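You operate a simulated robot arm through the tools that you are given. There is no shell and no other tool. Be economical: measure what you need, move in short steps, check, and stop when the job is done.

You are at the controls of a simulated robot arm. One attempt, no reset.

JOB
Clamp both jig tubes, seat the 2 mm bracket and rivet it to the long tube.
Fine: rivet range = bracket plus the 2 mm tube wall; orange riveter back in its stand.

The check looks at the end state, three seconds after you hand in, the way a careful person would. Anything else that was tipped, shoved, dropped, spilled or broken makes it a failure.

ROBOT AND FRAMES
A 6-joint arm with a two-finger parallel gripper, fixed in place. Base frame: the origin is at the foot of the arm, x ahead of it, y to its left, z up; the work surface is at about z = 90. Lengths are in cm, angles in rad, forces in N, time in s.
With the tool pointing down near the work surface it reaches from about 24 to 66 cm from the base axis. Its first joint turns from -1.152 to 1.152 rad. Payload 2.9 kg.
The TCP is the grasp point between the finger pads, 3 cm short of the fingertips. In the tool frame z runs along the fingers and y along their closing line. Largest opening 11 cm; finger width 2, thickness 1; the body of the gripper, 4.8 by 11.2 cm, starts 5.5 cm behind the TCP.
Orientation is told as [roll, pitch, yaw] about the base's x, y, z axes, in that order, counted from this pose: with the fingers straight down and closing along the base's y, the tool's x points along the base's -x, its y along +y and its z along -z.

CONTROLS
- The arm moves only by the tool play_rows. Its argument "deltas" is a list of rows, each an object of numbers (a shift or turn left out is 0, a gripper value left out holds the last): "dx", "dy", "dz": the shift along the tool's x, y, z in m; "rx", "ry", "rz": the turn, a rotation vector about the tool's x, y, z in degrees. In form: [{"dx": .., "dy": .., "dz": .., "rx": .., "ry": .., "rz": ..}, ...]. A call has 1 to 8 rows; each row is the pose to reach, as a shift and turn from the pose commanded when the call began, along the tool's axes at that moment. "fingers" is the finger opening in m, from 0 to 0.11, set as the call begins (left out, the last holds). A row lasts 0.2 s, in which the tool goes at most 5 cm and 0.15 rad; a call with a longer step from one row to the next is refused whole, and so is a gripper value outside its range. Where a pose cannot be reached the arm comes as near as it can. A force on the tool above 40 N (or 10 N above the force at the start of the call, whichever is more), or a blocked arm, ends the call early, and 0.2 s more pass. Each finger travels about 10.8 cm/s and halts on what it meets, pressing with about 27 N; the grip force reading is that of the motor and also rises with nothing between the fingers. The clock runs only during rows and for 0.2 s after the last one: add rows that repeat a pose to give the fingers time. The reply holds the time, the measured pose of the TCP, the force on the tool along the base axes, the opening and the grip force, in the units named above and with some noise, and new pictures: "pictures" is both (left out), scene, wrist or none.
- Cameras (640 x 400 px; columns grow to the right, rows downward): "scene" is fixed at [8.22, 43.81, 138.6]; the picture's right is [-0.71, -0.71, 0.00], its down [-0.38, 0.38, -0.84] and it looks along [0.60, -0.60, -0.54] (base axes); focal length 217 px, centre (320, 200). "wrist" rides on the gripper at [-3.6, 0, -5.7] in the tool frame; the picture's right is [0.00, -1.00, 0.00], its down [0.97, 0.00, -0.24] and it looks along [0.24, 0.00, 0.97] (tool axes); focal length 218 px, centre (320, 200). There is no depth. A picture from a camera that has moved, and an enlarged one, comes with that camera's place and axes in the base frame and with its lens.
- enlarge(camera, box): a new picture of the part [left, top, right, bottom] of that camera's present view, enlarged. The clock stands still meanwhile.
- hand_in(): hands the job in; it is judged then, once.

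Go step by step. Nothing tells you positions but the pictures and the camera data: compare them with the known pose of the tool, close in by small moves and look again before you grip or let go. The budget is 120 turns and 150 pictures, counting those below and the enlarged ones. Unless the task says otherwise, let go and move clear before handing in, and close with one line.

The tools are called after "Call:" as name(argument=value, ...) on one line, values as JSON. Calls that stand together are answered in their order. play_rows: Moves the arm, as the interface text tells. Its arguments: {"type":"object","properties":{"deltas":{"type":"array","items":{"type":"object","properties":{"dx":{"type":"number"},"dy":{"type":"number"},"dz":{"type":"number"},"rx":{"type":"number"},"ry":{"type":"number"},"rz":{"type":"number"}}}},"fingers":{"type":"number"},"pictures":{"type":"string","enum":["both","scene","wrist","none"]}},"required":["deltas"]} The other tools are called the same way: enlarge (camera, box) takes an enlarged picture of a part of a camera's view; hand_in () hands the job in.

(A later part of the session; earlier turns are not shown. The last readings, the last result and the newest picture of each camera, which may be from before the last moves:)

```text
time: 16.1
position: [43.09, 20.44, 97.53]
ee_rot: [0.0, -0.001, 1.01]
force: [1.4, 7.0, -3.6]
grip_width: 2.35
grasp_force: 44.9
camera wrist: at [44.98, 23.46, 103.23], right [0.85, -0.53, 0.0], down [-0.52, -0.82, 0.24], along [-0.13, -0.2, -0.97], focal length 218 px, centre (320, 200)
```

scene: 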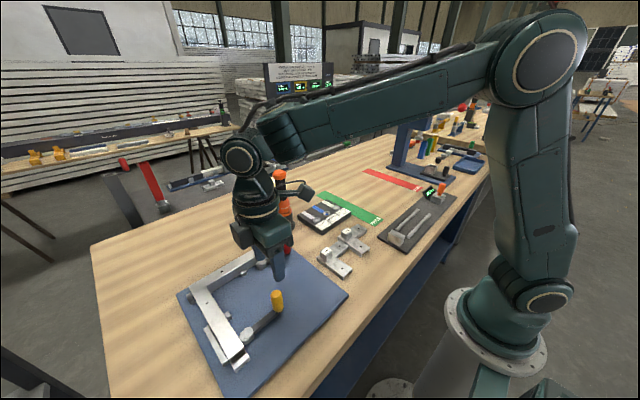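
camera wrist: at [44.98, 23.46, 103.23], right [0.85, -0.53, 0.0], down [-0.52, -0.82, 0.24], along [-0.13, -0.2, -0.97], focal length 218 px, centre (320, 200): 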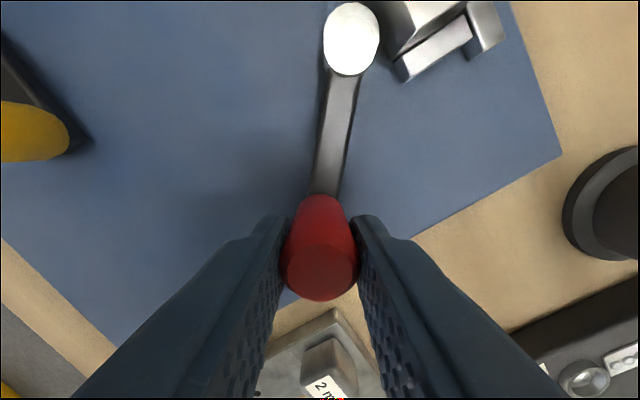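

Call:
play_rows(deltas=[{"dx": -0.0022, "dy": 0.0101, "rz": 8}, {"dx": -0.0059, "dy": 0.0198, "rz": 16}, {"dx": -0.0108, "dy": 0.0289, "rz": 24}, {"dx": -0.017, "dy": 0.0373, "rz": 32}], pictures="none")

Call:
play_rows(deltas=[{"dx": -0.0022, "dy": 0.0101, "rz": 8}, {"dx": -0.0059, "dy": 0.0198, "rz": 16}, {"dx": -0.0069, "dy": 0.0217, "rz": 17.5}], pictures="wrist")

Call:
enlarge(camera="scene", box=[180, 235, 340, 345])

```text
time: 17.1
position: [40.77, 23.88, 97.47]
ee_rot: [0.002, -0.001, 0.451]
force: [-3.2, 2.0, -4.2]
grip_width: 2.33
grasp_force: 44.8
```

```text
time: 17.9
position: [40.29, 26.07, 97.41]
ee_rot: [0.001, 0.002, 0.147]
force: [-4.2, 4.2, -7.1]
grip_width: 2.35
grasp_force: 44.7
camera wrist: at [43.99, 26.63, 103.22], right [0.15, -0.99, 0.0], down [-0.96, -0.14, 0.24], along [-0.24, -0.03, -0.97], focal length 218 px, centre (320, 200)
```

wrist: 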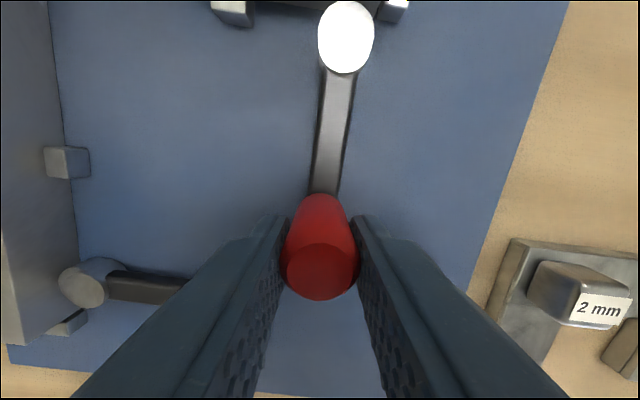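

```text
3.64 times, centred on (260, 290) of scene
camera zoom: at [8.21, 43.83, 138.6], right [-0.71, -0.71, 0.0], down [-0.38, 0.38, -0.84], along [0.6, -0.6, -0.54], focal length 789 px, centre (538, -127)
```

zoom: 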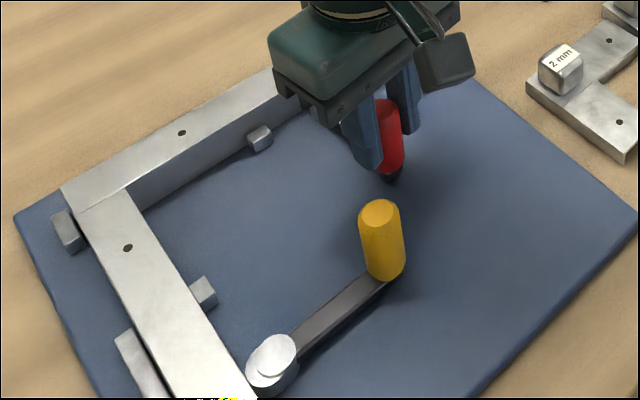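

Call:
play_rows(deltas=[{"dx": -0.0008, "dy": 0.005, "rz": 4}, {"dx": -0.0022, "dy": 0.0101, "rz": 8}], pictures="none")

Call:
play_rows(deltas=[{"dz": 0}, {"dz": 0}, {"dz": -0.03}, {"dz": -0.07}, {"dz": -0.11}, {"dz": -0.15}], fingers=0.055, pictures="wrist")

Call:
enlarge(camera="scene", box=[180, 235, 340, 345])

```text
time: 18.5
position: [40.56, 26.41, 97.48]
ee_rot: [-0.012, 0.006, -0.007]
force: [-1.2, -13.5, 4.5]
grip_width: 2.39
grasp_force: 44.5
stopped in row 2: the force on the tool passed its limit (the readings are from after the stop); the commanded pose is now the measured one
```

```text
time: 19.9
position: [40.61, 26.69, 112.55]
ee_rot: [-0.012, 0.006, -0.005]
force: [0.5, 0.3, 0.3]
grip_width: 5.51
grasp_force: 0.1
camera wrist: at [44.36, 26.68, 118.23], right [-0.01, -1.0, 0.01], down [-0.97, 0.01, 0.25], along [-0.25, -0.01, -0.97], focal length 218 px, centre (320, 200)
```

wrist: 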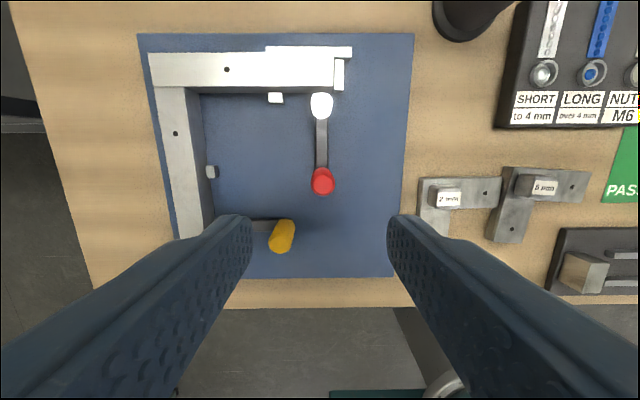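

```text
3.64 times, centred on (260, 290) of scene
camera zoom: at [8.22, 43.81, 138.6], right [-0.71, -0.71, 0.0], down [-0.38, 0.38, -0.84], along [0.6, -0.6, -0.54], focal length 789 px, centre (538, -127)
```

zoom: 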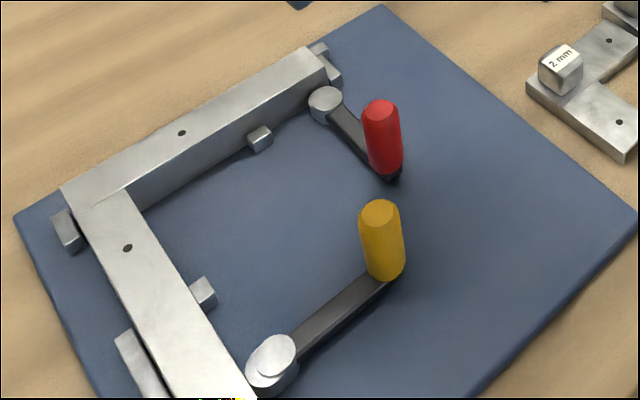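

Both cams are over. A straight-down view now for exact hole positions and tube lengths after clamping.

Call:
play_rows(deltas=[{"dx": 0.001, "dy": 0.035, "dz": 0.005, "rx": -0.7, "ry": -7}, {"dx": 0.002, "dy": 0.074, "dz": 0.01, "rx": -0.7, "ry": -14.4}, {"dx": 0.002, "dy": 0.074, "dz": 0.01, "rx": -0.7, "ry": -14.4}], pictures="wrist", fingers=0.11)

Call:
enlarge(camera="wrist", box=[215, 80, 315, 142])

Call:
enlarge(camera="wrist", box=[350, 80, 450, 142])

Call:
enlarge(camera="wrist", box=[215, 242, 315, 304])

Call:
enlarge(camera="wrist", box=[215, 140, 315, 202])

```text
time: 20.7
position: [40.55, 34.05, 111.53]
ee_rot: [0.001, -0.246, -0.006]
force: [0.6, 0.0, 0.2]
grip_width: 11.02
grasp_force: 0.2
camera wrist: at [42.62, 33.95, 117.95], right [0.0, -1.0, 0.0], down [-1.0, 0.0, 0.0], along [0.0, 0.0, -1.0], focal length 218 px, centre (320, 200)
```

wrist: 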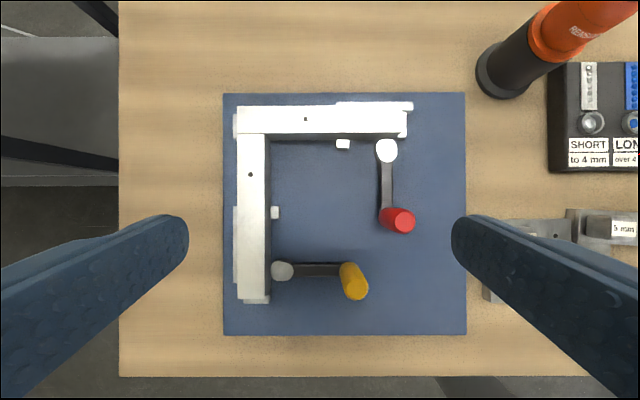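

```text
6.40 times, centred on (265, 111) of wrist
camera zoom: at [42.62, 33.95, 117.95], right [0.0, -1.0, 0.0], down [-1.0, 0.0, 0.0], along [0.0, 0.0, -1.0], focal length 1397 px, centre (672, 770)
```

zoom: 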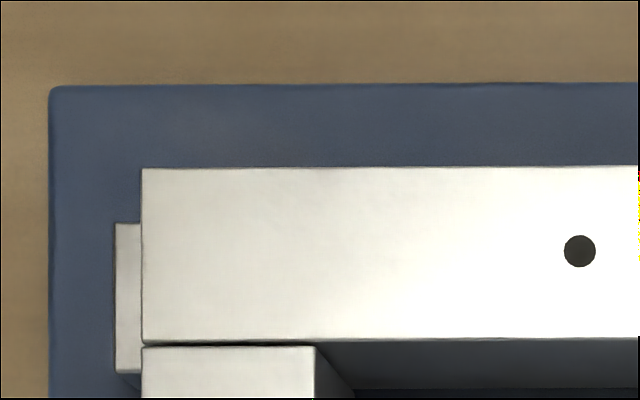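

```text
6.40 times, centred on (400, 111) of wrist
camera zoom: at [42.62, 33.95, 117.95], right [0.0, -1.0, 0.0], down [-1.0, 0.0, 0.0], along [0.0, 0.0, -1.0], focal length 1397 px, centre (-192, 770)
```

zoom: 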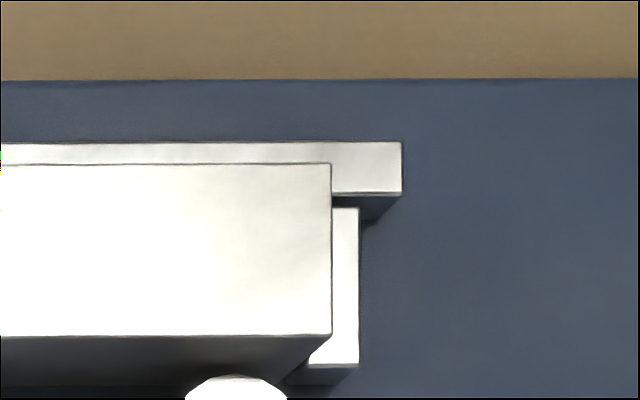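

```text
6.40 times, centred on (265, 273) of wrist
camera zoom: at [42.62, 33.95, 117.95], right [0.0, -1.0, 0.0], down [-1.0, 0.0, 0.0], along [0.0, 0.0, -1.0], focal length 1397 px, centre (672, -267)
```

zoom: 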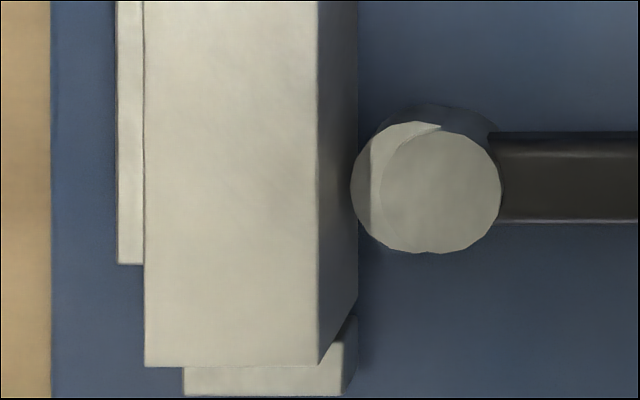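

```text
6.40 times, centred on (265, 171) of wrist
camera zoom: at [42.62, 33.95, 117.95], right [0.0, -1.0, 0.0], down [-1.0, 0.0, 0.0], along [0.0, 0.0, -1.0], focal length 1397 px, centre (672, 386)
```

zoom: 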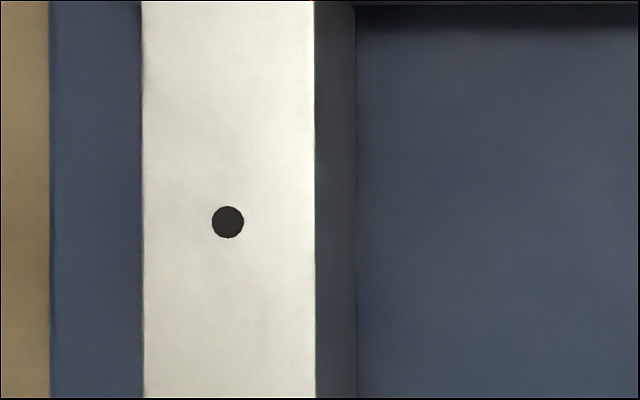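

Tubes are clamped against the fences (both ≈18 cm, top z≈94, plate at 91). Now a straight-down view of the 2 mm bracket.

Call:
play_rows(deltas=[{"dx": 0.007, "dy": -0.042, "dz": -0.002, "rz": -0.3}, {"dx": 0.014, "dy": -0.084, "dz": -0.004, "rz": -0.3}, {"dx": 0.021, "dy": -0.126, "dz": -0.006, "rz": -0.3}, {"dx": 0.028, "dy": -0.168, "dz": -0.008, "rz": -0.3}, {"dx": 0.035, "dy": -0.21, "dz": -0.01, "rz": -0.3}, {"dx": 0.0437, "dy": -0.25, "dz": -0.011, "rz": -0.3}, {"dx": 0.0437, "dy": -0.25, "dz": -0.011, "rz": -0.3}], pictures="wrist")

Call:
enlarge(camera="wrist", box=[250, 150, 390, 240])

```text
time: 22.3
position: [35.89, 8.99, 111.44]
ee_rot: [-0.001, -0.245, 0.001]
force: [0.2, 1.1, 0.5]
grip_width: 10.99
grasp_force: 0.0
camera wrist: at [38.05, 9.03, 117.8], right [0.0, -1.0, 0.0], down [-1.0, 0.0, 0.0], along [0.0, 0.0, -1.0], focal length 218 px, centre (320, 200)
```

wrist: 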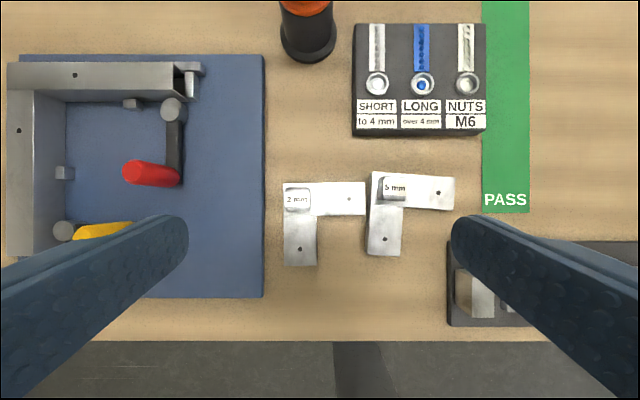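

```text
4.44 times, centred on (320, 195) of wrist
camera zoom: at [38.05, 9.03, 117.8], right [0.0, -1.0, 0.0], down [-1.0, 0.0, 0.0], along [0.0, 0.0, -1.0], focal length 970 px, centre (320, 222)
```

zoom: 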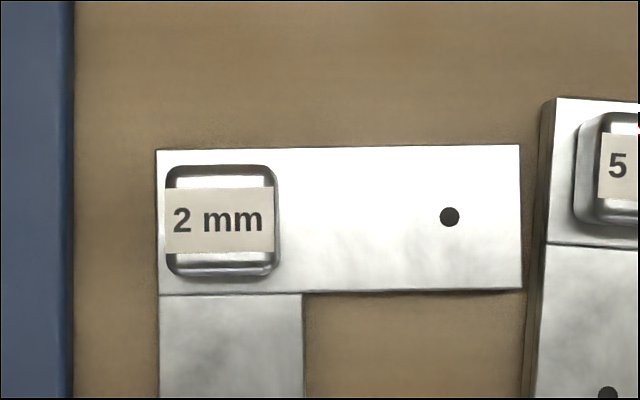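

The 2 mm bracket's block centre is about (38.0, 11.5), yawed +0.8°; the seat target is about (51.5, 41.55). I go above the block.

Call:
play_rows(deltas=[{"dx": 0, "dy": 0.012, "dz": 0.03, "ry": 7}, {"dx": -0.0005, "dy": 0.025, "dz": 0.06, "ry": 14, "rz": -0.8}, {"dx": -0.0005, "dy": 0.025, "dz": 0.076, "ry": 14, "rz": -0.8}, {"dx": -0.0005, "dy": 0.025, "dz": 0.076, "ry": 14, "rz": -0.8}], fingers=0.055, pictures="wrist")

Call:
enlarge(camera="scene", box=[290, 215, 390, 285])

```text
time: 23.3
position: [37.86, 11.48, 104.04]
ee_rot: [-0.002, 0.0, 0.017]
force: [-0.4, -0.4, 0.5]
grip_width: 5.48
grasp_force: 0.0
camera wrist: at [41.46, 11.61, 109.74], right [0.01, -1.0, 0.0], down [-0.97, -0.01, 0.24], along [-0.24, 0.0, -0.97], focal length 218 px, centre (320, 200)
```

wrist: 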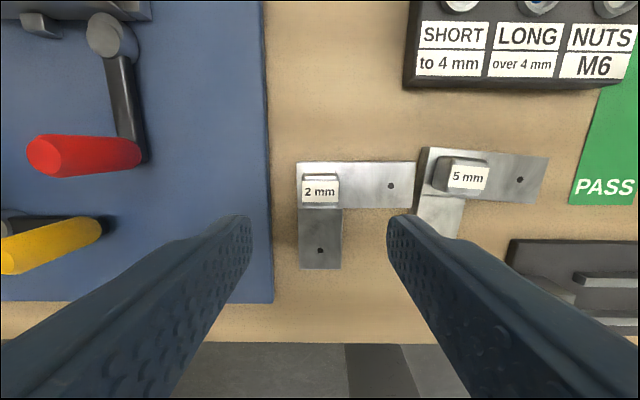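

```text
5.71 times, centred on (340, 250) of scene
camera zoom: at [8.22, 43.81, 138.6], right [-0.71, -0.71, 0.0], down [-0.38, 0.38, -0.84], along [0.6, -0.6, -0.54], focal length 1240 px, centre (206, -86)
```

zoom: 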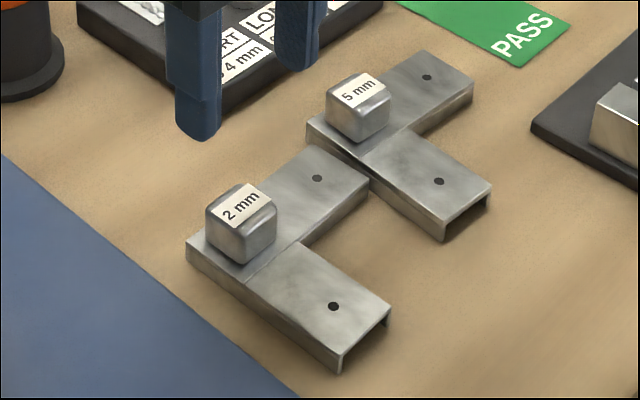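

Call:
play_rows(deltas=[{"dx": 0.0025, "dz": 0.04, "rz": 0.2}, {"dx": 0.0025, "dz": 0.075, "rz": 0.2}, {"dx": 0.0025, "dz": 0.0905, "rz": 0.2}, {"dx": 0.0025, "dz": 0.0905, "rz": 0.2}], pictures="both")

Call:
enlarge(camera="scene", box=[290, 215, 390, 285])

```text
time: 24.3
position: [37.56, 11.41, 94.87]
ee_rot: [-0.002, 0.0, 0.009]
force: [-0.2, 0.8, 0.5]
grip_width: 5.48
grasp_force: 0.0
camera wrist: at [41.14, 11.58, 100.64], right [0.01, -1.0, 0.0], down [-0.97, -0.01, 0.24], along [-0.24, 0.0, -0.97], focal length 218 px, centre (320, 200)
```

scene: 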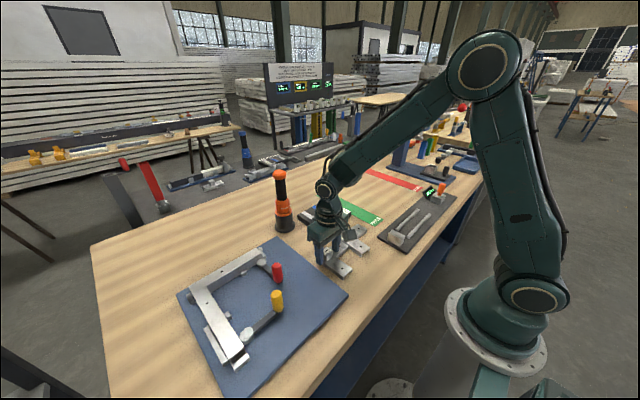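
wrist: 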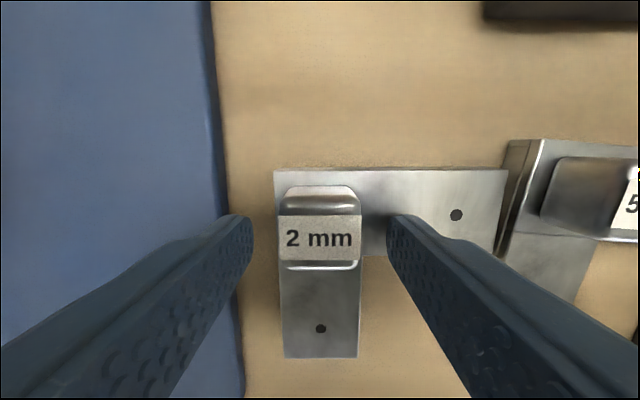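

```text
5.71 times, centred on (340, 250) of scene
camera zoom: at [8.22, 43.81, 138.6], right [-0.71, -0.71, 0.0], down [-0.38, 0.38, -0.84], along [0.6, -0.6, -0.54], focal length 1240 px, centre (206, -86)
```

zoom: 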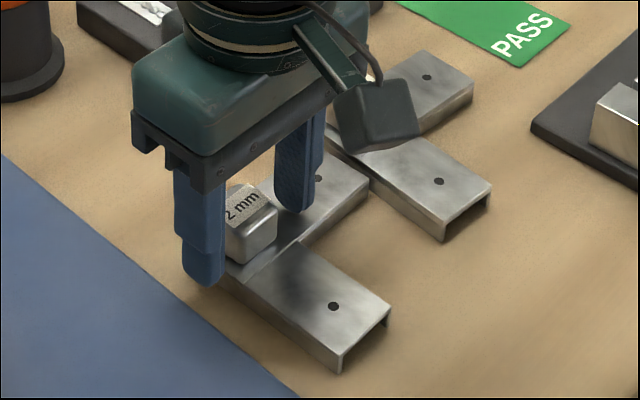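

Call:
play_rows(deltas=[{"dz": 0}, {"dz": 0}, {"dz": 0}], fingers=0.015, pictures="wrist")

```text
time: 25.1
position: [37.57, 11.51, 94.86]
ee_rot: [-0.002, 0.001, 0.011]
force: [-0.1, -0.5, 0.2]
grip_width: 2.74
grasp_force: 27.2
camera wrist: at [41.15, 11.58, 100.67], right [0.01, -1.0, 0.0], down [-0.97, -0.01, 0.24], along [-0.24, 0.0, -0.97], focal length 218 px, centre (320, 200)
```

wrist: 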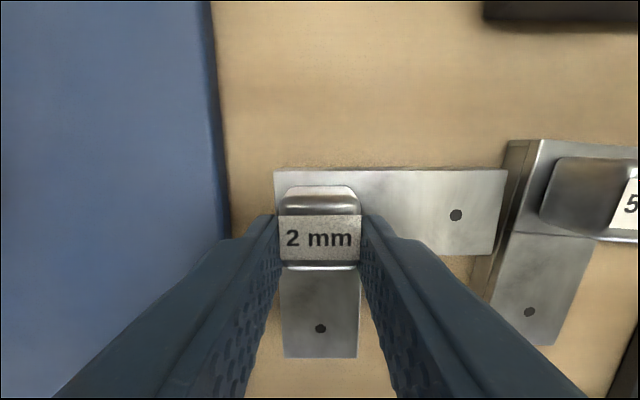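

Gripped at 2.74 cm. Lift straight up.

Call:
play_rows(deltas=[{"dz": -0.015}, {"dz": -0.035}, {"dz": -0.06}, {"dz": -0.09}, {"dz": -0.12}, {"dz": -0.12}], pictures="both")

Call:
enlarge(camera="wrist", box=[250, 150, 450, 275])

```text
time: 26.5
position: [37.64, 11.61, 107.0]
ee_rot: [-0.001, 0.0, 0.012]
force: [-0.2, 0.1, 0.4]
grip_width: 1.48
grasp_force: 0.1
camera wrist: at [41.19, 11.62, 112.71], right [0.01, -1.0, 0.0], down [-0.97, -0.01, 0.24], along [-0.24, 0.0, -0.97], focal length 218 px, centre (320, 200)
```

scene: 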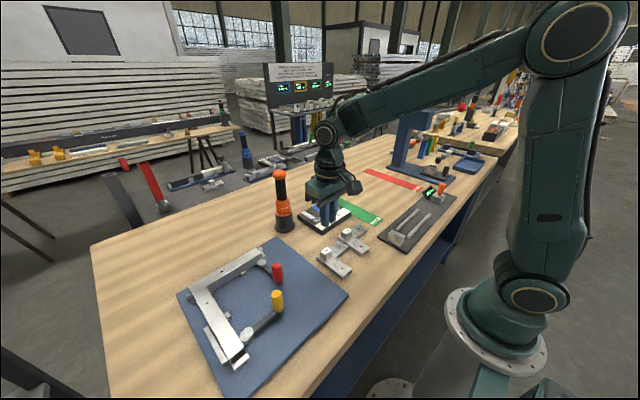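
wrist: 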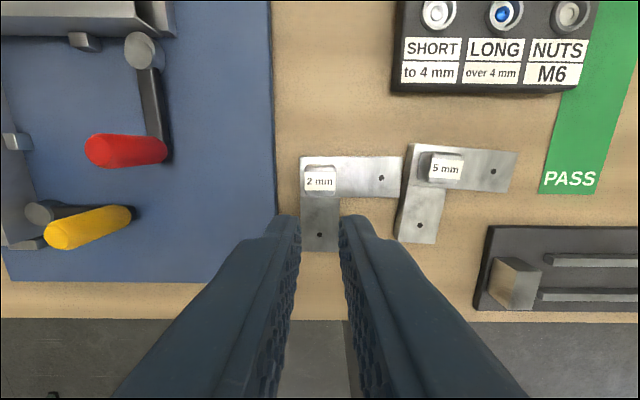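

```text
3.20 times, centred on (350, 212) of wrist
camera zoom: at [41.19, 11.62, 112.71], right [0.01, -1.0, 0.0], down [-0.97, -0.01, 0.24], along [-0.24, 0.0, -0.97], focal length 698 px, centre (224, 160)
```

zoom: 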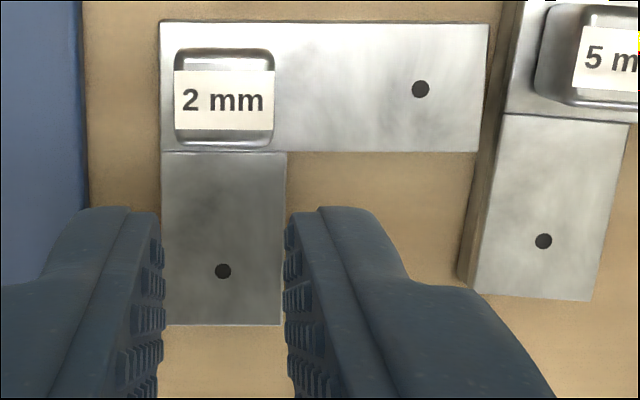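

The block slipped out of the grip and the bracket is still in place. I'll regrip more centrally, deeper and with a firmer closing command, then lift slowly.

Call:
play_rows(deltas=[{"dx": -0.003, "dz": 0.0}, {"dx": -0.003, "dz": 0.04}, {"dx": -0.003, "dz": 0.08}, {"dx": -0.003, "dz": 0.11}, {"dx": -0.003, "dz": 0.1225}, {"dx": -0.003, "dz": 0.1225}], fingers=0.05, pictures="wrist")

```text
time: 27.9
position: [37.8, 11.54, 94.58]
ee_rot: [-0.002, 0.0, 0.012]
force: [-0.3, -0.4, 0.2]
grip_width: 5.0
grasp_force: 0.0
camera wrist: at [41.42, 11.59, 100.32], right [0.01, -1.0, 0.0], down [-0.97, -0.01, 0.24], along [-0.24, 0.0, -0.97], focal length 218 px, centre (320, 200)
```

wrist: 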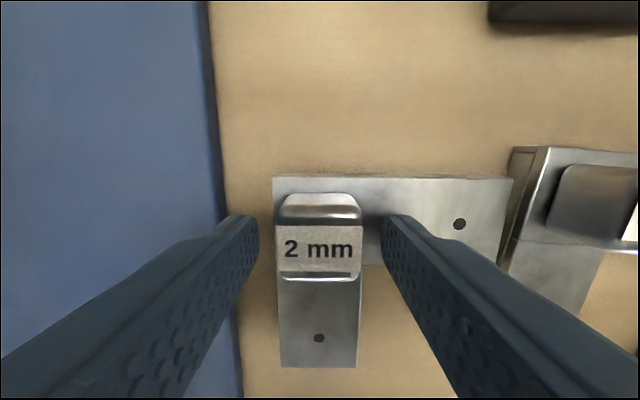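

Call:
play_rows(deltas=[{"dz": 0.002}, {"dz": 0.002}, {"dz": 0.002}, {"dz": 0.002}, {"dz": 0.002}], fingers=0.0, pictures="none")

Call:
play_rows(deltas=[{"dz": -0.003}, {"dz": -0.006}, {"dz": -0.009}, {"dz": -0.012}, {"dz": -0.015}, {"dz": -0.018}, {"dz": -0.021}, {"dz": -0.025}], pictures="wrist")

```text
time: 29.1
position: [37.84, 11.51, 94.34]
ee_rot: [0.0, -0.001, 0.011]
force: [-1.3, -2.2, 20.2]
grip_width: 2.72
grasp_force: 27.1
```

```text
time: 30.9
position: [37.78, 11.49, 97.05]
ee_rot: [0.0, 0.001, 0.01]
force: [0.4, -0.4, -0.7]
grip_width: 2.71
grasp_force: 26.9
camera wrist: at [41.43, 11.56, 102.73], right [0.01, -1.0, 0.0], down [-0.97, -0.01, 0.24], along [-0.24, 0.0, -0.97], focal length 218 px, centre (320, 200)
```

wrist: 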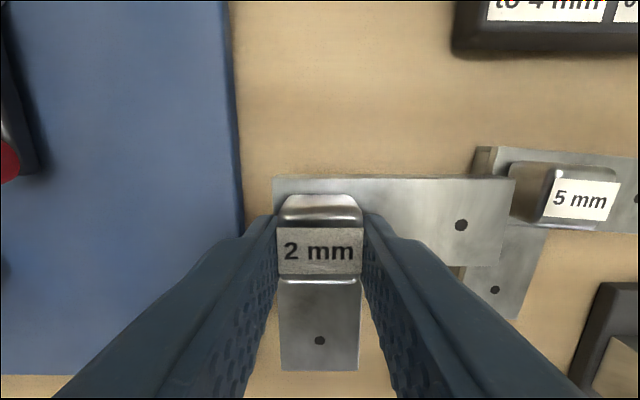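

Now it holds (tips rest on the bracket top). Lift higher and carry it gently toward the jig.

Call:
play_rows(deltas=[{"dz": -0.015}, {"dz": -0.035}, {"dz": -0.06, "dy": 0.01, "rz": 0.6}, {"dz": -0.08, "dy": 0.035, "dx": -0.01, "rz": 0.6}, {"dz": -0.085, "dy": 0.065, "dx": -0.02, "rz": 0.6}, {"dz": -0.085, "dy": 0.095, "dx": -0.03, "rz": 0.6}, {"dz": -0.085, "dy": 0.12, "dx": -0.04, "rz": 0.6}, {"dz": -0.085, "dy": 0.14, "dx": -0.05, "rz": 0.6}], pictures="none")

Call:
play_rows(deltas=[{"dx": -0.01, "dy": 0.025}, {"dx": -0.023, "dy": 0.055}, {"dx": -0.036, "dy": 0.085}, {"dx": -0.049, "dy": 0.115}, {"dx": -0.06, "dy": 0.14}, {"dx": -0.068, "dy": 0.155}, {"dx": -0.068, "dy": 0.155}], pictures="both")

```text
time: 32.7
position: [42.62, 25.52, 105.45]
ee_rot: [-0.001, -0.001, 0.0]
force: [0.0, 0.5, -1.2]
grip_width: 2.7
grasp_force: 26.6
```

```text
time: 34.3
position: [49.38, 41.16, 105.37]
ee_rot: [0.001, 0.002, 0.004]
force: [-0.5, 0.9, -1.3]
grip_width: 2.72
grasp_force: 27.2
camera wrist: at [53.03, 41.14, 111.14], right [0.0, -1.0, 0.0], down [-0.97, 0.0, 0.24], along [-0.24, 0.0, -0.97], focal length 218 px, centre (320, 200)
```

scene: 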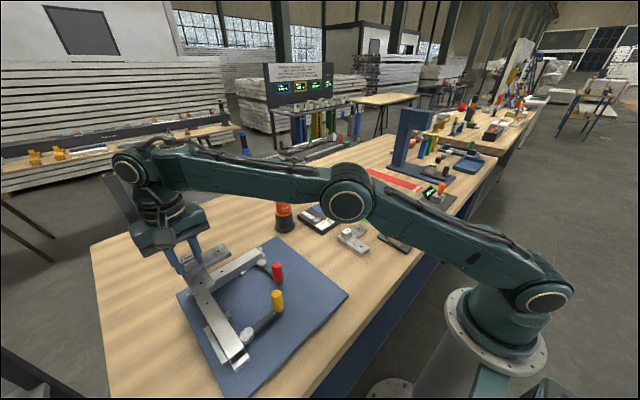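
wrist: 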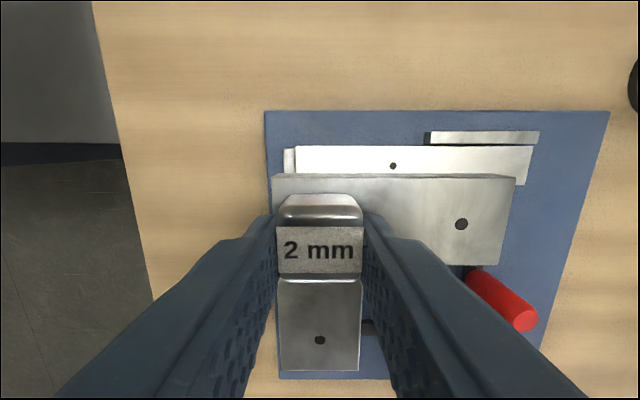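

Call:
enlarge(camera="wrist", box=[260, 130, 540, 250])

Call:
enlarge(camera="wrist", box=[260, 270, 380, 390])

```text
2.29 times, centred on (400, 190) of wrist
camera zoom: at [53.03, 41.14, 111.14], right [0.0, -1.0, 0.0], down [-0.97, 0.0, 0.24], along [-0.24, 0.0, -0.97], focal length 499 px, centre (137, 223)
```

zoom: 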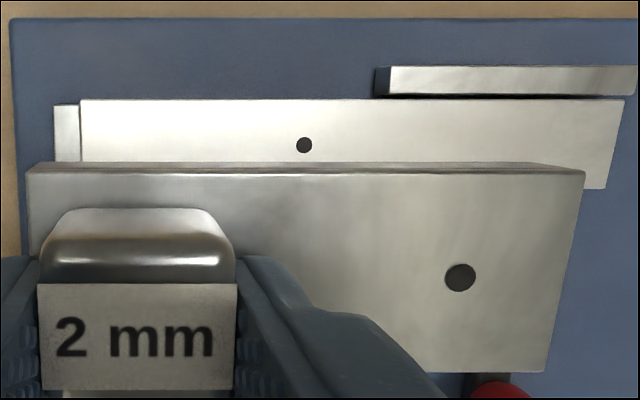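

```text
3.33 times, centred on (320, 330) of wrist
camera zoom: at [53.03, 41.14, 111.14], right [0.0, -1.0, 0.0], down [-0.97, 0.0, 0.24], along [-0.24, 0.0, -0.97], focal length 728 px, centre (320, -233)
```

zoom: 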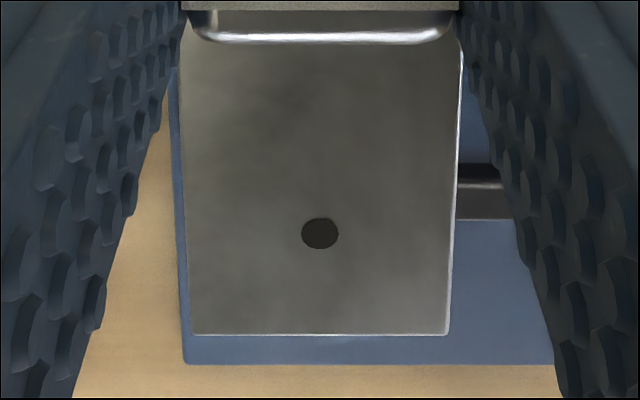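

Both bracket holes and the jig hole measured; I move over the seat and lower to just above the tubes.

Call:
play_rows(deltas=[{"dx": -0.009, "dy": 0.0035, "dz": 0.015, "rz": 0.2}, {"dx": -0.0172, "dy": 0.0035, "dz": 0.035, "rz": 0.2}, {"dx": -0.0172, "dy": 0.0035, "dz": 0.052, "rz": 0.2}, {"dx": -0.0172, "dy": 0.0035, "dz": 0.052, "rz": 0.2}], pictures="both")

Call:
enlarge(camera="scene", box=[150, 230, 290, 330])

Call:
enlarge(camera="wrist", box=[250, 150, 550, 340])

```text
time: 35.3
position: [51.13, 41.4, 100.2]
ee_rot: [-0.001, 0.001, -0.001]
force: [-0.5, 0.0, -1.8]
grip_width: 2.73
grasp_force: 26.8
camera wrist: at [54.82, 41.36, 105.96], right [0.0, -1.0, 0.0], down [-0.97, 0.0, 0.24], along [-0.24, 0.0, -0.97], focal length 218 px, centre (320, 200)
```

scene: 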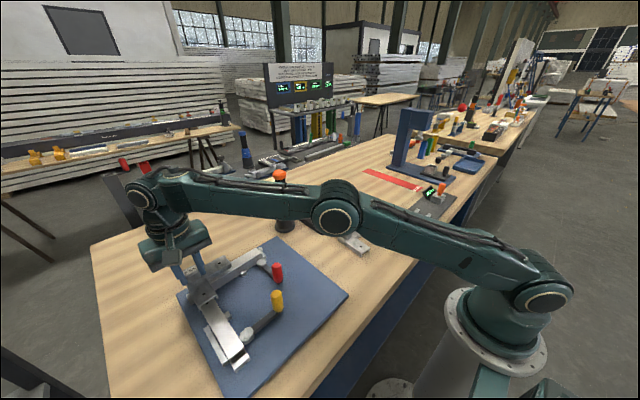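
wrist: 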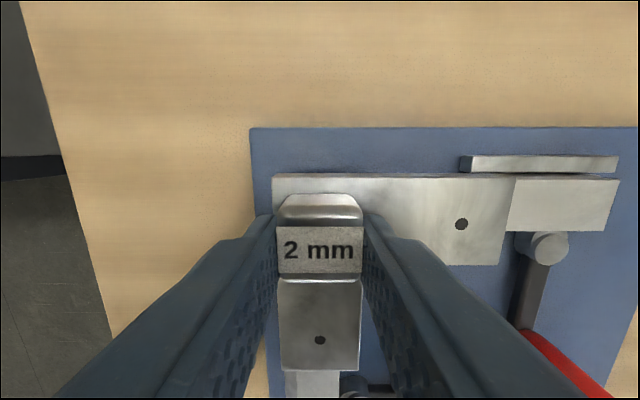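

```text
4.00 times, centred on (220, 280) of scene
camera zoom: at [8.22, 43.82, 138.6], right [-0.71, -0.71, 0.0], down [-0.38, 0.38, -0.84], along [0.6, -0.6, -0.54], focal length 868 px, centre (720, -120)
```

zoom: 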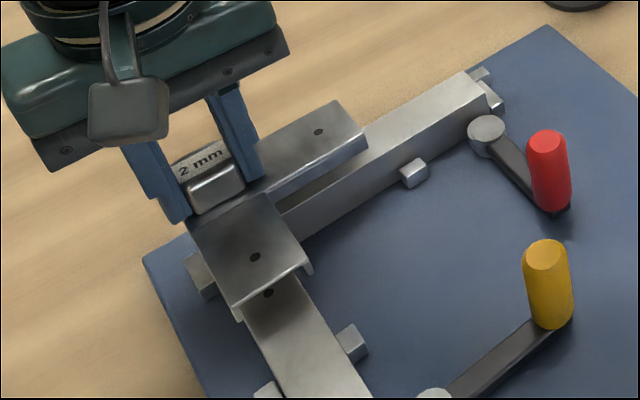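

```text
2.11 times, centred on (400, 245) of wrist
camera zoom: at [54.82, 41.36, 105.96], right [0.0, -1.0, 0.0], down [-0.97, 0.0, 0.24], along [-0.24, 0.0, -0.97], focal length 460 px, centre (152, 105)
```

zoom: 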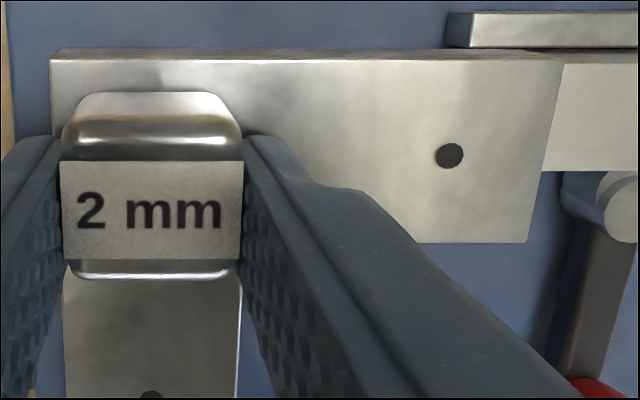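

Aligned. Lower toward the seat.

Call:
play_rows(deltas=[{"dy": 0.001, "dz": 0.008}, {"dy": 0.001, "dz": 0.014}, {"dy": 0.001, "dz": 0.018}, {"dy": 0.001, "dz": 0.021}], pictures="wrist")

Call:
enlarge(camera="scene", box=[170, 240, 270, 320])

```text
time: 36.3
position: [51.21, 41.46, 98.1]
ee_rot: [-0.002, 0.001, 0.0]
force: [0.9, -0.6, -0.6]
grip_width: 2.72
grasp_force: 27.6
camera wrist: at [54.8, 41.52, 103.85], right [0.0, -1.0, 0.0], down [-0.97, 0.0, 0.24], along [-0.24, 0.0, -0.97], focal length 218 px, centre (320, 200)
```

wrist: 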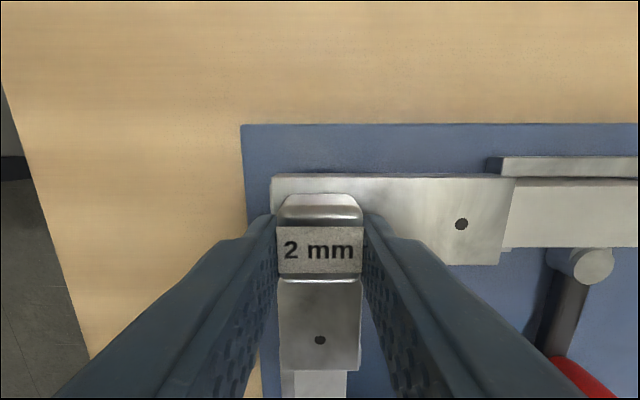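

```text
5.00 times, centred on (220, 280) of scene
camera zoom: at [8.22, 43.82, 138.6], right [-0.71, -0.71, 0.0], down [-0.38, 0.38, -0.84], along [0.6, -0.6, -0.54], focal length 1085 px, centre (820, -200)
```

zoom: 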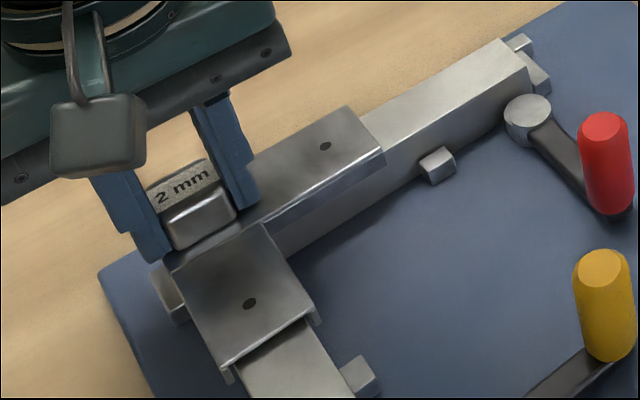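

Call:
play_rows(deltas=[{"dz": 0.003}, {"dz": 0.006}, {"dz": 0.008}, {"dz": 0.0095}, {"dz": 0.0105}], pictures="none")

Call:
enlarge(camera="scene", box=[170, 240, 270, 320])

```text
time: 37.5
position: [51.21, 41.53, 97.52]
ee_rot: [0.004, -0.005, -0.003]
force: [-2.7, -3.8, 28.7]
grip_width: 2.73
grasp_force: 27.3
```

```text
5.00 times, centred on (220, 280) of scene
camera zoom: at [8.16, 43.77, 138.62], right [-0.71, -0.71, 0.0], down [-0.38, 0.38, -0.84], along [0.6, -0.6, -0.54], focal length 1085 px, centre (820, -200)
```

zoom: 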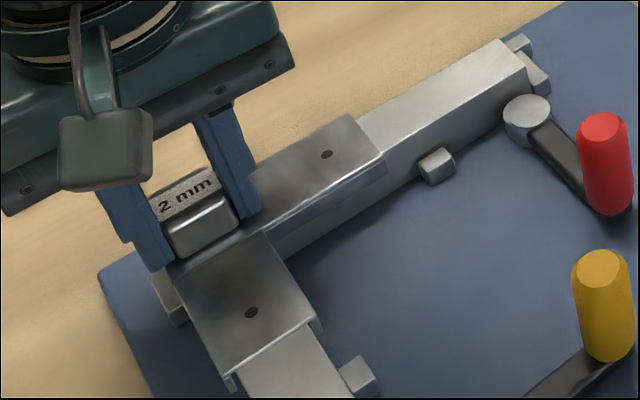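

Contact at z≈97.5. Ease off, release and look.

Call:
play_rows(deltas=[{"dz": -0.003}, {"dz": -0.003}, {"dz": -0.003}, {"dz": -0.003}], fingers=0.04, pictures="none")

Call:
play_rows(deltas=[{"dz": -0.03}, {"dz": -0.07}, {"dz": -0.12, "dx": 0.02, "dy": -0.02}, {"dz": -0.14, "dx": 0.06, "dy": -0.04}, {"dz": -0.14, "dx": 0.08, "dy": -0.05}], pictures="wrist")

Call:
enlarge(camera="scene", box=[170, 240, 270, 320])

Call:
enlarge(camera="wrist", box=[215, 80, 375, 200])

```text
time: 38.5
position: [51.11, 41.54, 97.47]
ee_rot: [-0.001, -0.002, -0.002]
force: [1.8, 9.5, 19.0]
grip_width: 3.57
grasp_force: 0.1
```

```text
refused: row 3 steps farther than a row can; nothing moved
```

```text
5.00 times, centred on (220, 280) of scene
camera zoom: at [8.19, 43.82, 138.6], right [-0.71, -0.71, 0.0], down [-0.38, 0.38, -0.84], along [0.6, -0.6, -0.54], focal length 1085 px, centre (820, -200)
```

zoom: 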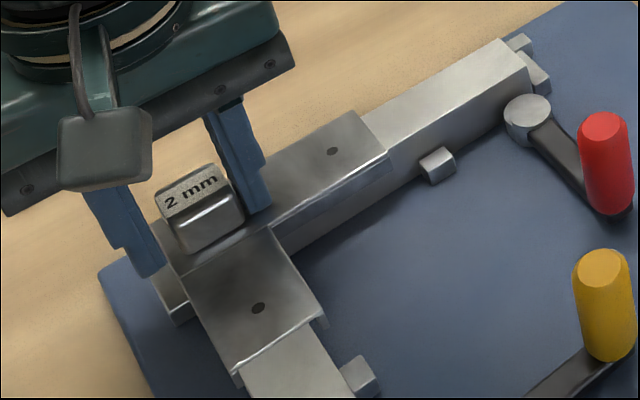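

```text
3.33 times, centred on (295, 140) of wrist
camera zoom: at [54.76, 41.55, 103.23], right [0.0, -1.0, 0.0], down [-0.97, 0.0, 0.24], along [-0.24, 0.0, -0.97], focal length 728 px, centre (403, 400)
```

zoom: 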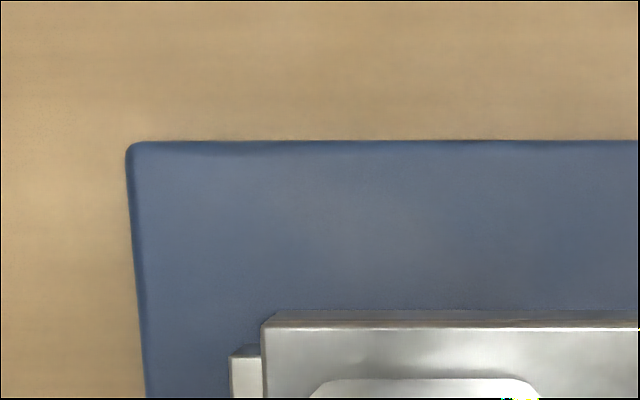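

Fingertips still press on the bracket top; rise straight up and check whether it shifted.

Call:
play_rows(deltas=[{"dz": -0.01}, {"dz": -0.03}, {"dz": -0.06}, {"dz": -0.1}, {"dz": -0.13}], pictures="none")

Call:
play_rows(deltas=[{"dx": 0.025, "dy": -0.01}, {"dx": 0.05, "dy": -0.02, "ry": -7}, {"dx": 0.075, "dy": -0.04, "ry": -14}, {"dx": 0.085, "dy": -0.05, "ry": -14}, {"dx": 0.085, "dy": -0.05, "ry": -14}], fingers=0.09, pictures="wrist")

Call:
enlarge(camera="wrist", box=[220, 80, 380, 180])

Call:
enlarge(camera="scene", box=[170, 240, 270, 320])

```text
time: 39.7
position: [50.17, 40.96, 107.1]
ee_rot: [-0.001, -0.001, -0.004]
force: [-0.5, 0.0, 0.5]
grip_width: 4.01
grasp_force: 0.1
out of reach, approached as far as the arm can: row 4, 5
```

```text
time: 40.9
position: [46.57, 40.39, 110.06]
ee_rot: [-0.004, -0.244, -0.004]
force: [-0.1, -0.4, -0.1]
grip_width: 9.02
grasp_force: 0.1
out of reach, approached as far as the arm can: row 2, 3, 4, 5
camera wrist: at [48.67, 40.36, 116.67], right [0.0, -1.0, 0.0], down [-1.0, 0.0, 0.0], along [0.0, 0.0, -1.0], focal length 218 px, centre (320, 200)
```

wrist: 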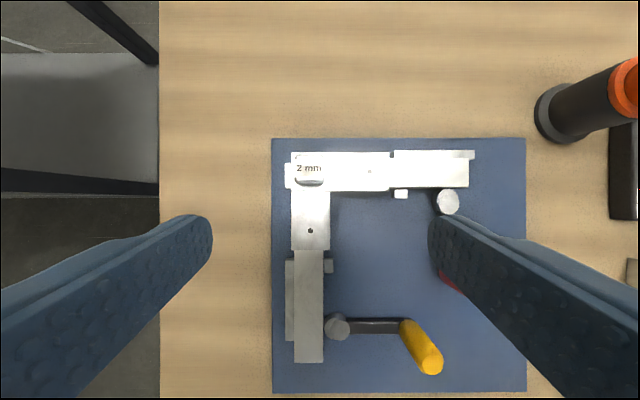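

```text
4.00 times, centred on (300, 130) of wrist
camera zoom: at [48.67, 40.36, 116.67], right [0.0, -1.0, 0.0], down [-1.0, 0.0, 0.0], along [0.0, 0.0, -1.0], focal length 873 px, centre (400, 480)
```

zoom: 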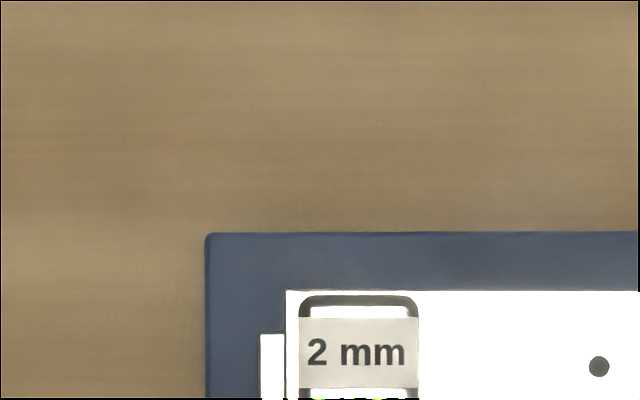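

```text
5.00 times, centred on (220, 280) of scene
camera zoom: at [8.22, 43.81, 138.6], right [-0.71, -0.71, 0.0], down [-0.38, 0.38, -0.84], along [0.6, -0.6, -0.54], focal length 1085 px, centre (820, -200)
```

zoom: 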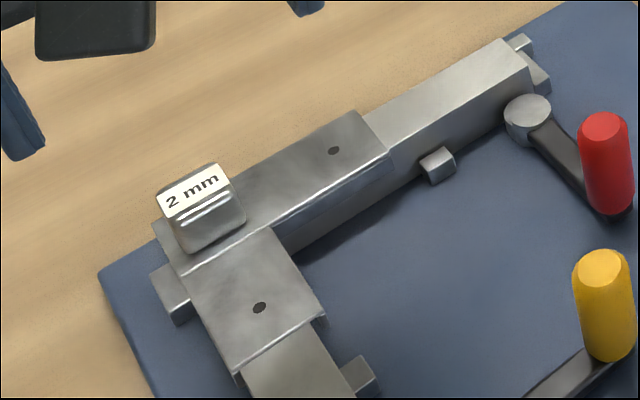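

Call:
enlarge(camera="wrist", box=[285, 205, 335, 255])

Call:
enlarge(camera="wrist", box=[340, 140, 410, 200])

Call:
enlarge(camera="wrist", box=[270, 140, 350, 200])

Call:
enlarge(camera="scene", box=[190, 250, 240, 290])

```text
8.00 times, centred on (310, 230) of wrist
camera zoom: at [48.67, 40.36, 116.67], right [0.0, -1.0, 0.0], down [-1.0, 0.0, 0.0], along [0.0, 0.0, -1.0], focal length 1746 px, centre (400, -40)
```

zoom: 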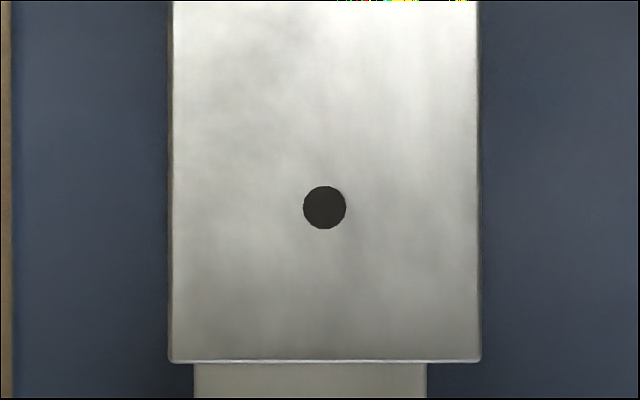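

```text
6.67 times, centred on (375, 170) of wrist
camera zoom: at [48.67, 40.36, 116.67], right [0.0, -1.0, 0.0], down [-1.0, 0.0, 0.0], along [0.0, 0.0, -1.0], focal length 1455 px, centre (-47, 400)
```

zoom: 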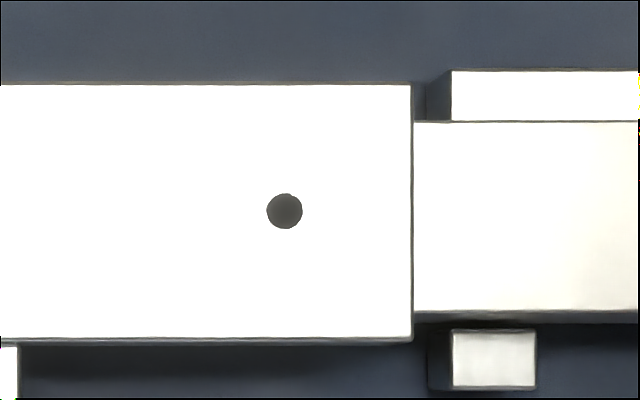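

```text
6.67 times, centred on (310, 170) of wrist
camera zoom: at [48.67, 40.36, 116.67], right [0.0, -1.0, 0.0], down [-1.0, 0.0, 0.0], along [0.0, 0.0, -1.0], focal length 1455 px, centre (387, 400)
```

zoom: 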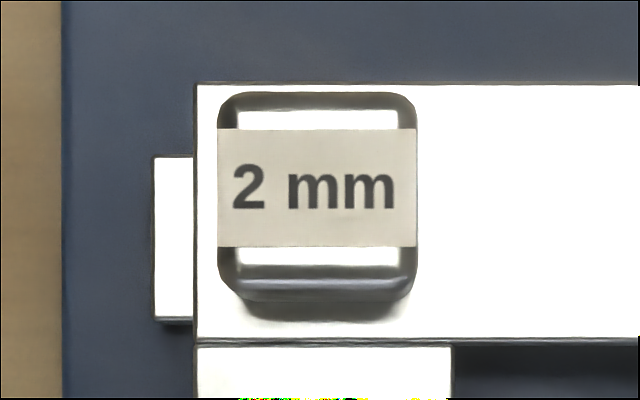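

```text
10.00 times, centred on (215, 270) of scene
camera zoom: at [8.22, 43.81, 138.6], right [-0.71, -0.71, 0.0], down [-0.38, 0.38, -0.84], along [0.6, -0.6, -0.54], focal length 2169 px, centre (1370, -500)
```

zoom: 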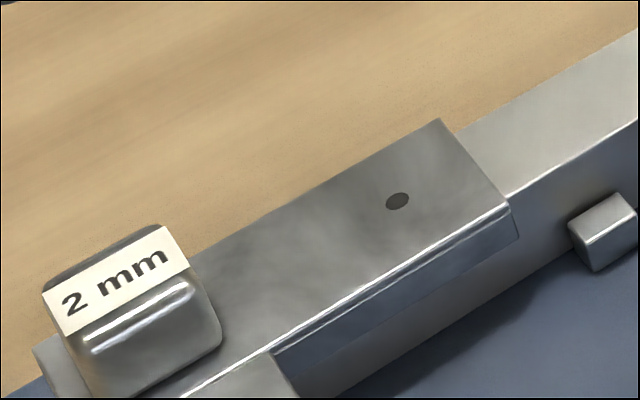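

The bracket is seated in x but sits 0.2 cm toward -y. I'll re-centre it by closing on the block without pressing down; first untilt and come back lower.

Call:
play_rows(deltas=[{"dx": 0.005, "dz": 0.02, "ry": 7}, {"dx": 0.01, "dz": 0.04, "ry": 14}, {"dx": 0.01, "dz": 0.04, "ry": 14}], fingers=0.05, pictures="none")

```text
time: 41.7
position: [46.44, 40.3, 106.04]
ee_rot: [-0.001, 0.001, -0.004]
force: [-0.1, 0.5, 0.6]
grip_width: 5.01
grasp_force: 0.3
```

Call:
play_rows(deltas=[{"dx": -0.012, "dy": 0.004, "dz": 0.02, "rz": -0.2}, {"dx": -0.024, "dy": 0.008, "dz": 0.04, "rz": -0.2}, {"dx": -0.036, "dy": 0.0121, "dz": 0.053, "rz": -0.2}, {"dx": -0.0466, "dy": 0.0121, "dz": 0.055, "rz": -0.2}, {"dx": -0.0466, "dy": 0.0121, "dz": 0.055, "rz": -0.2}], pictures="wrist")

```text
time: 42.9
position: [51.07, 41.35, 100.54]
ee_rot: [-0.005, 0.0, 0.001]
force: [0.0, -0.9, 0.2]
grip_width: 5.01
grasp_force: 0.0
camera wrist: at [54.66, 41.44, 106.25], right [0.0, -1.0, 0.0], down [-0.97, 0.0, 0.24], along [-0.24, 0.0, -0.97], focal length 218 px, centre (320, 200)
```

wrist: 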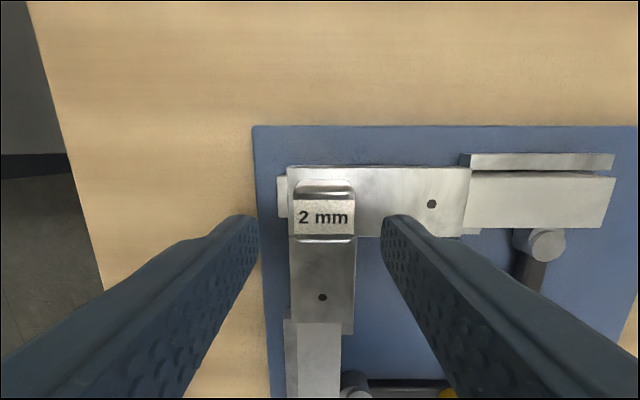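

Call:
play_rows(deltas=[{"dy": 0.001, "dz": 0.015}, {"dy": 0.001, "dz": 0.025}, {"dy": 0.001, "dz": 0.025}, {"dy": 0.001, "dz": 0.025}], pictures="none")

Call:
play_rows(deltas=[{"dz": 0}, {"dz": 0}, {"dz": 0}], fingers=0.024, pictures="wrist")

```text
time: 43.9
position: [51.13, 41.54, 97.98]
ee_rot: [-0.001, 0.001, 0.0]
force: [-0.2, -0.2, 0.0]
grip_width: 5.01
grasp_force: 0.1
```

```text
time: 44.7
position: [51.03, 41.45, 98.1]
ee_rot: [-0.003, 0.0, 0.0]
force: [0.6, -0.6, 0.8]
grip_width: 2.73
grasp_force: 27.5
camera wrist: at [54.69, 41.54, 103.76], right [0.0, -1.0, 0.0], down [-0.97, 0.0, 0.24], along [-0.24, 0.0, -0.97], focal length 218 px, centre (320, 200)
```

wrist: 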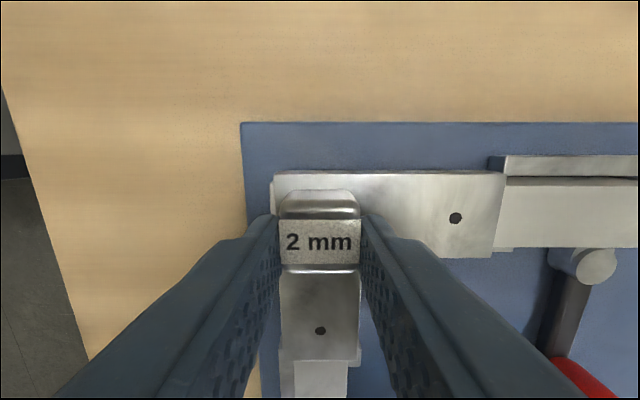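

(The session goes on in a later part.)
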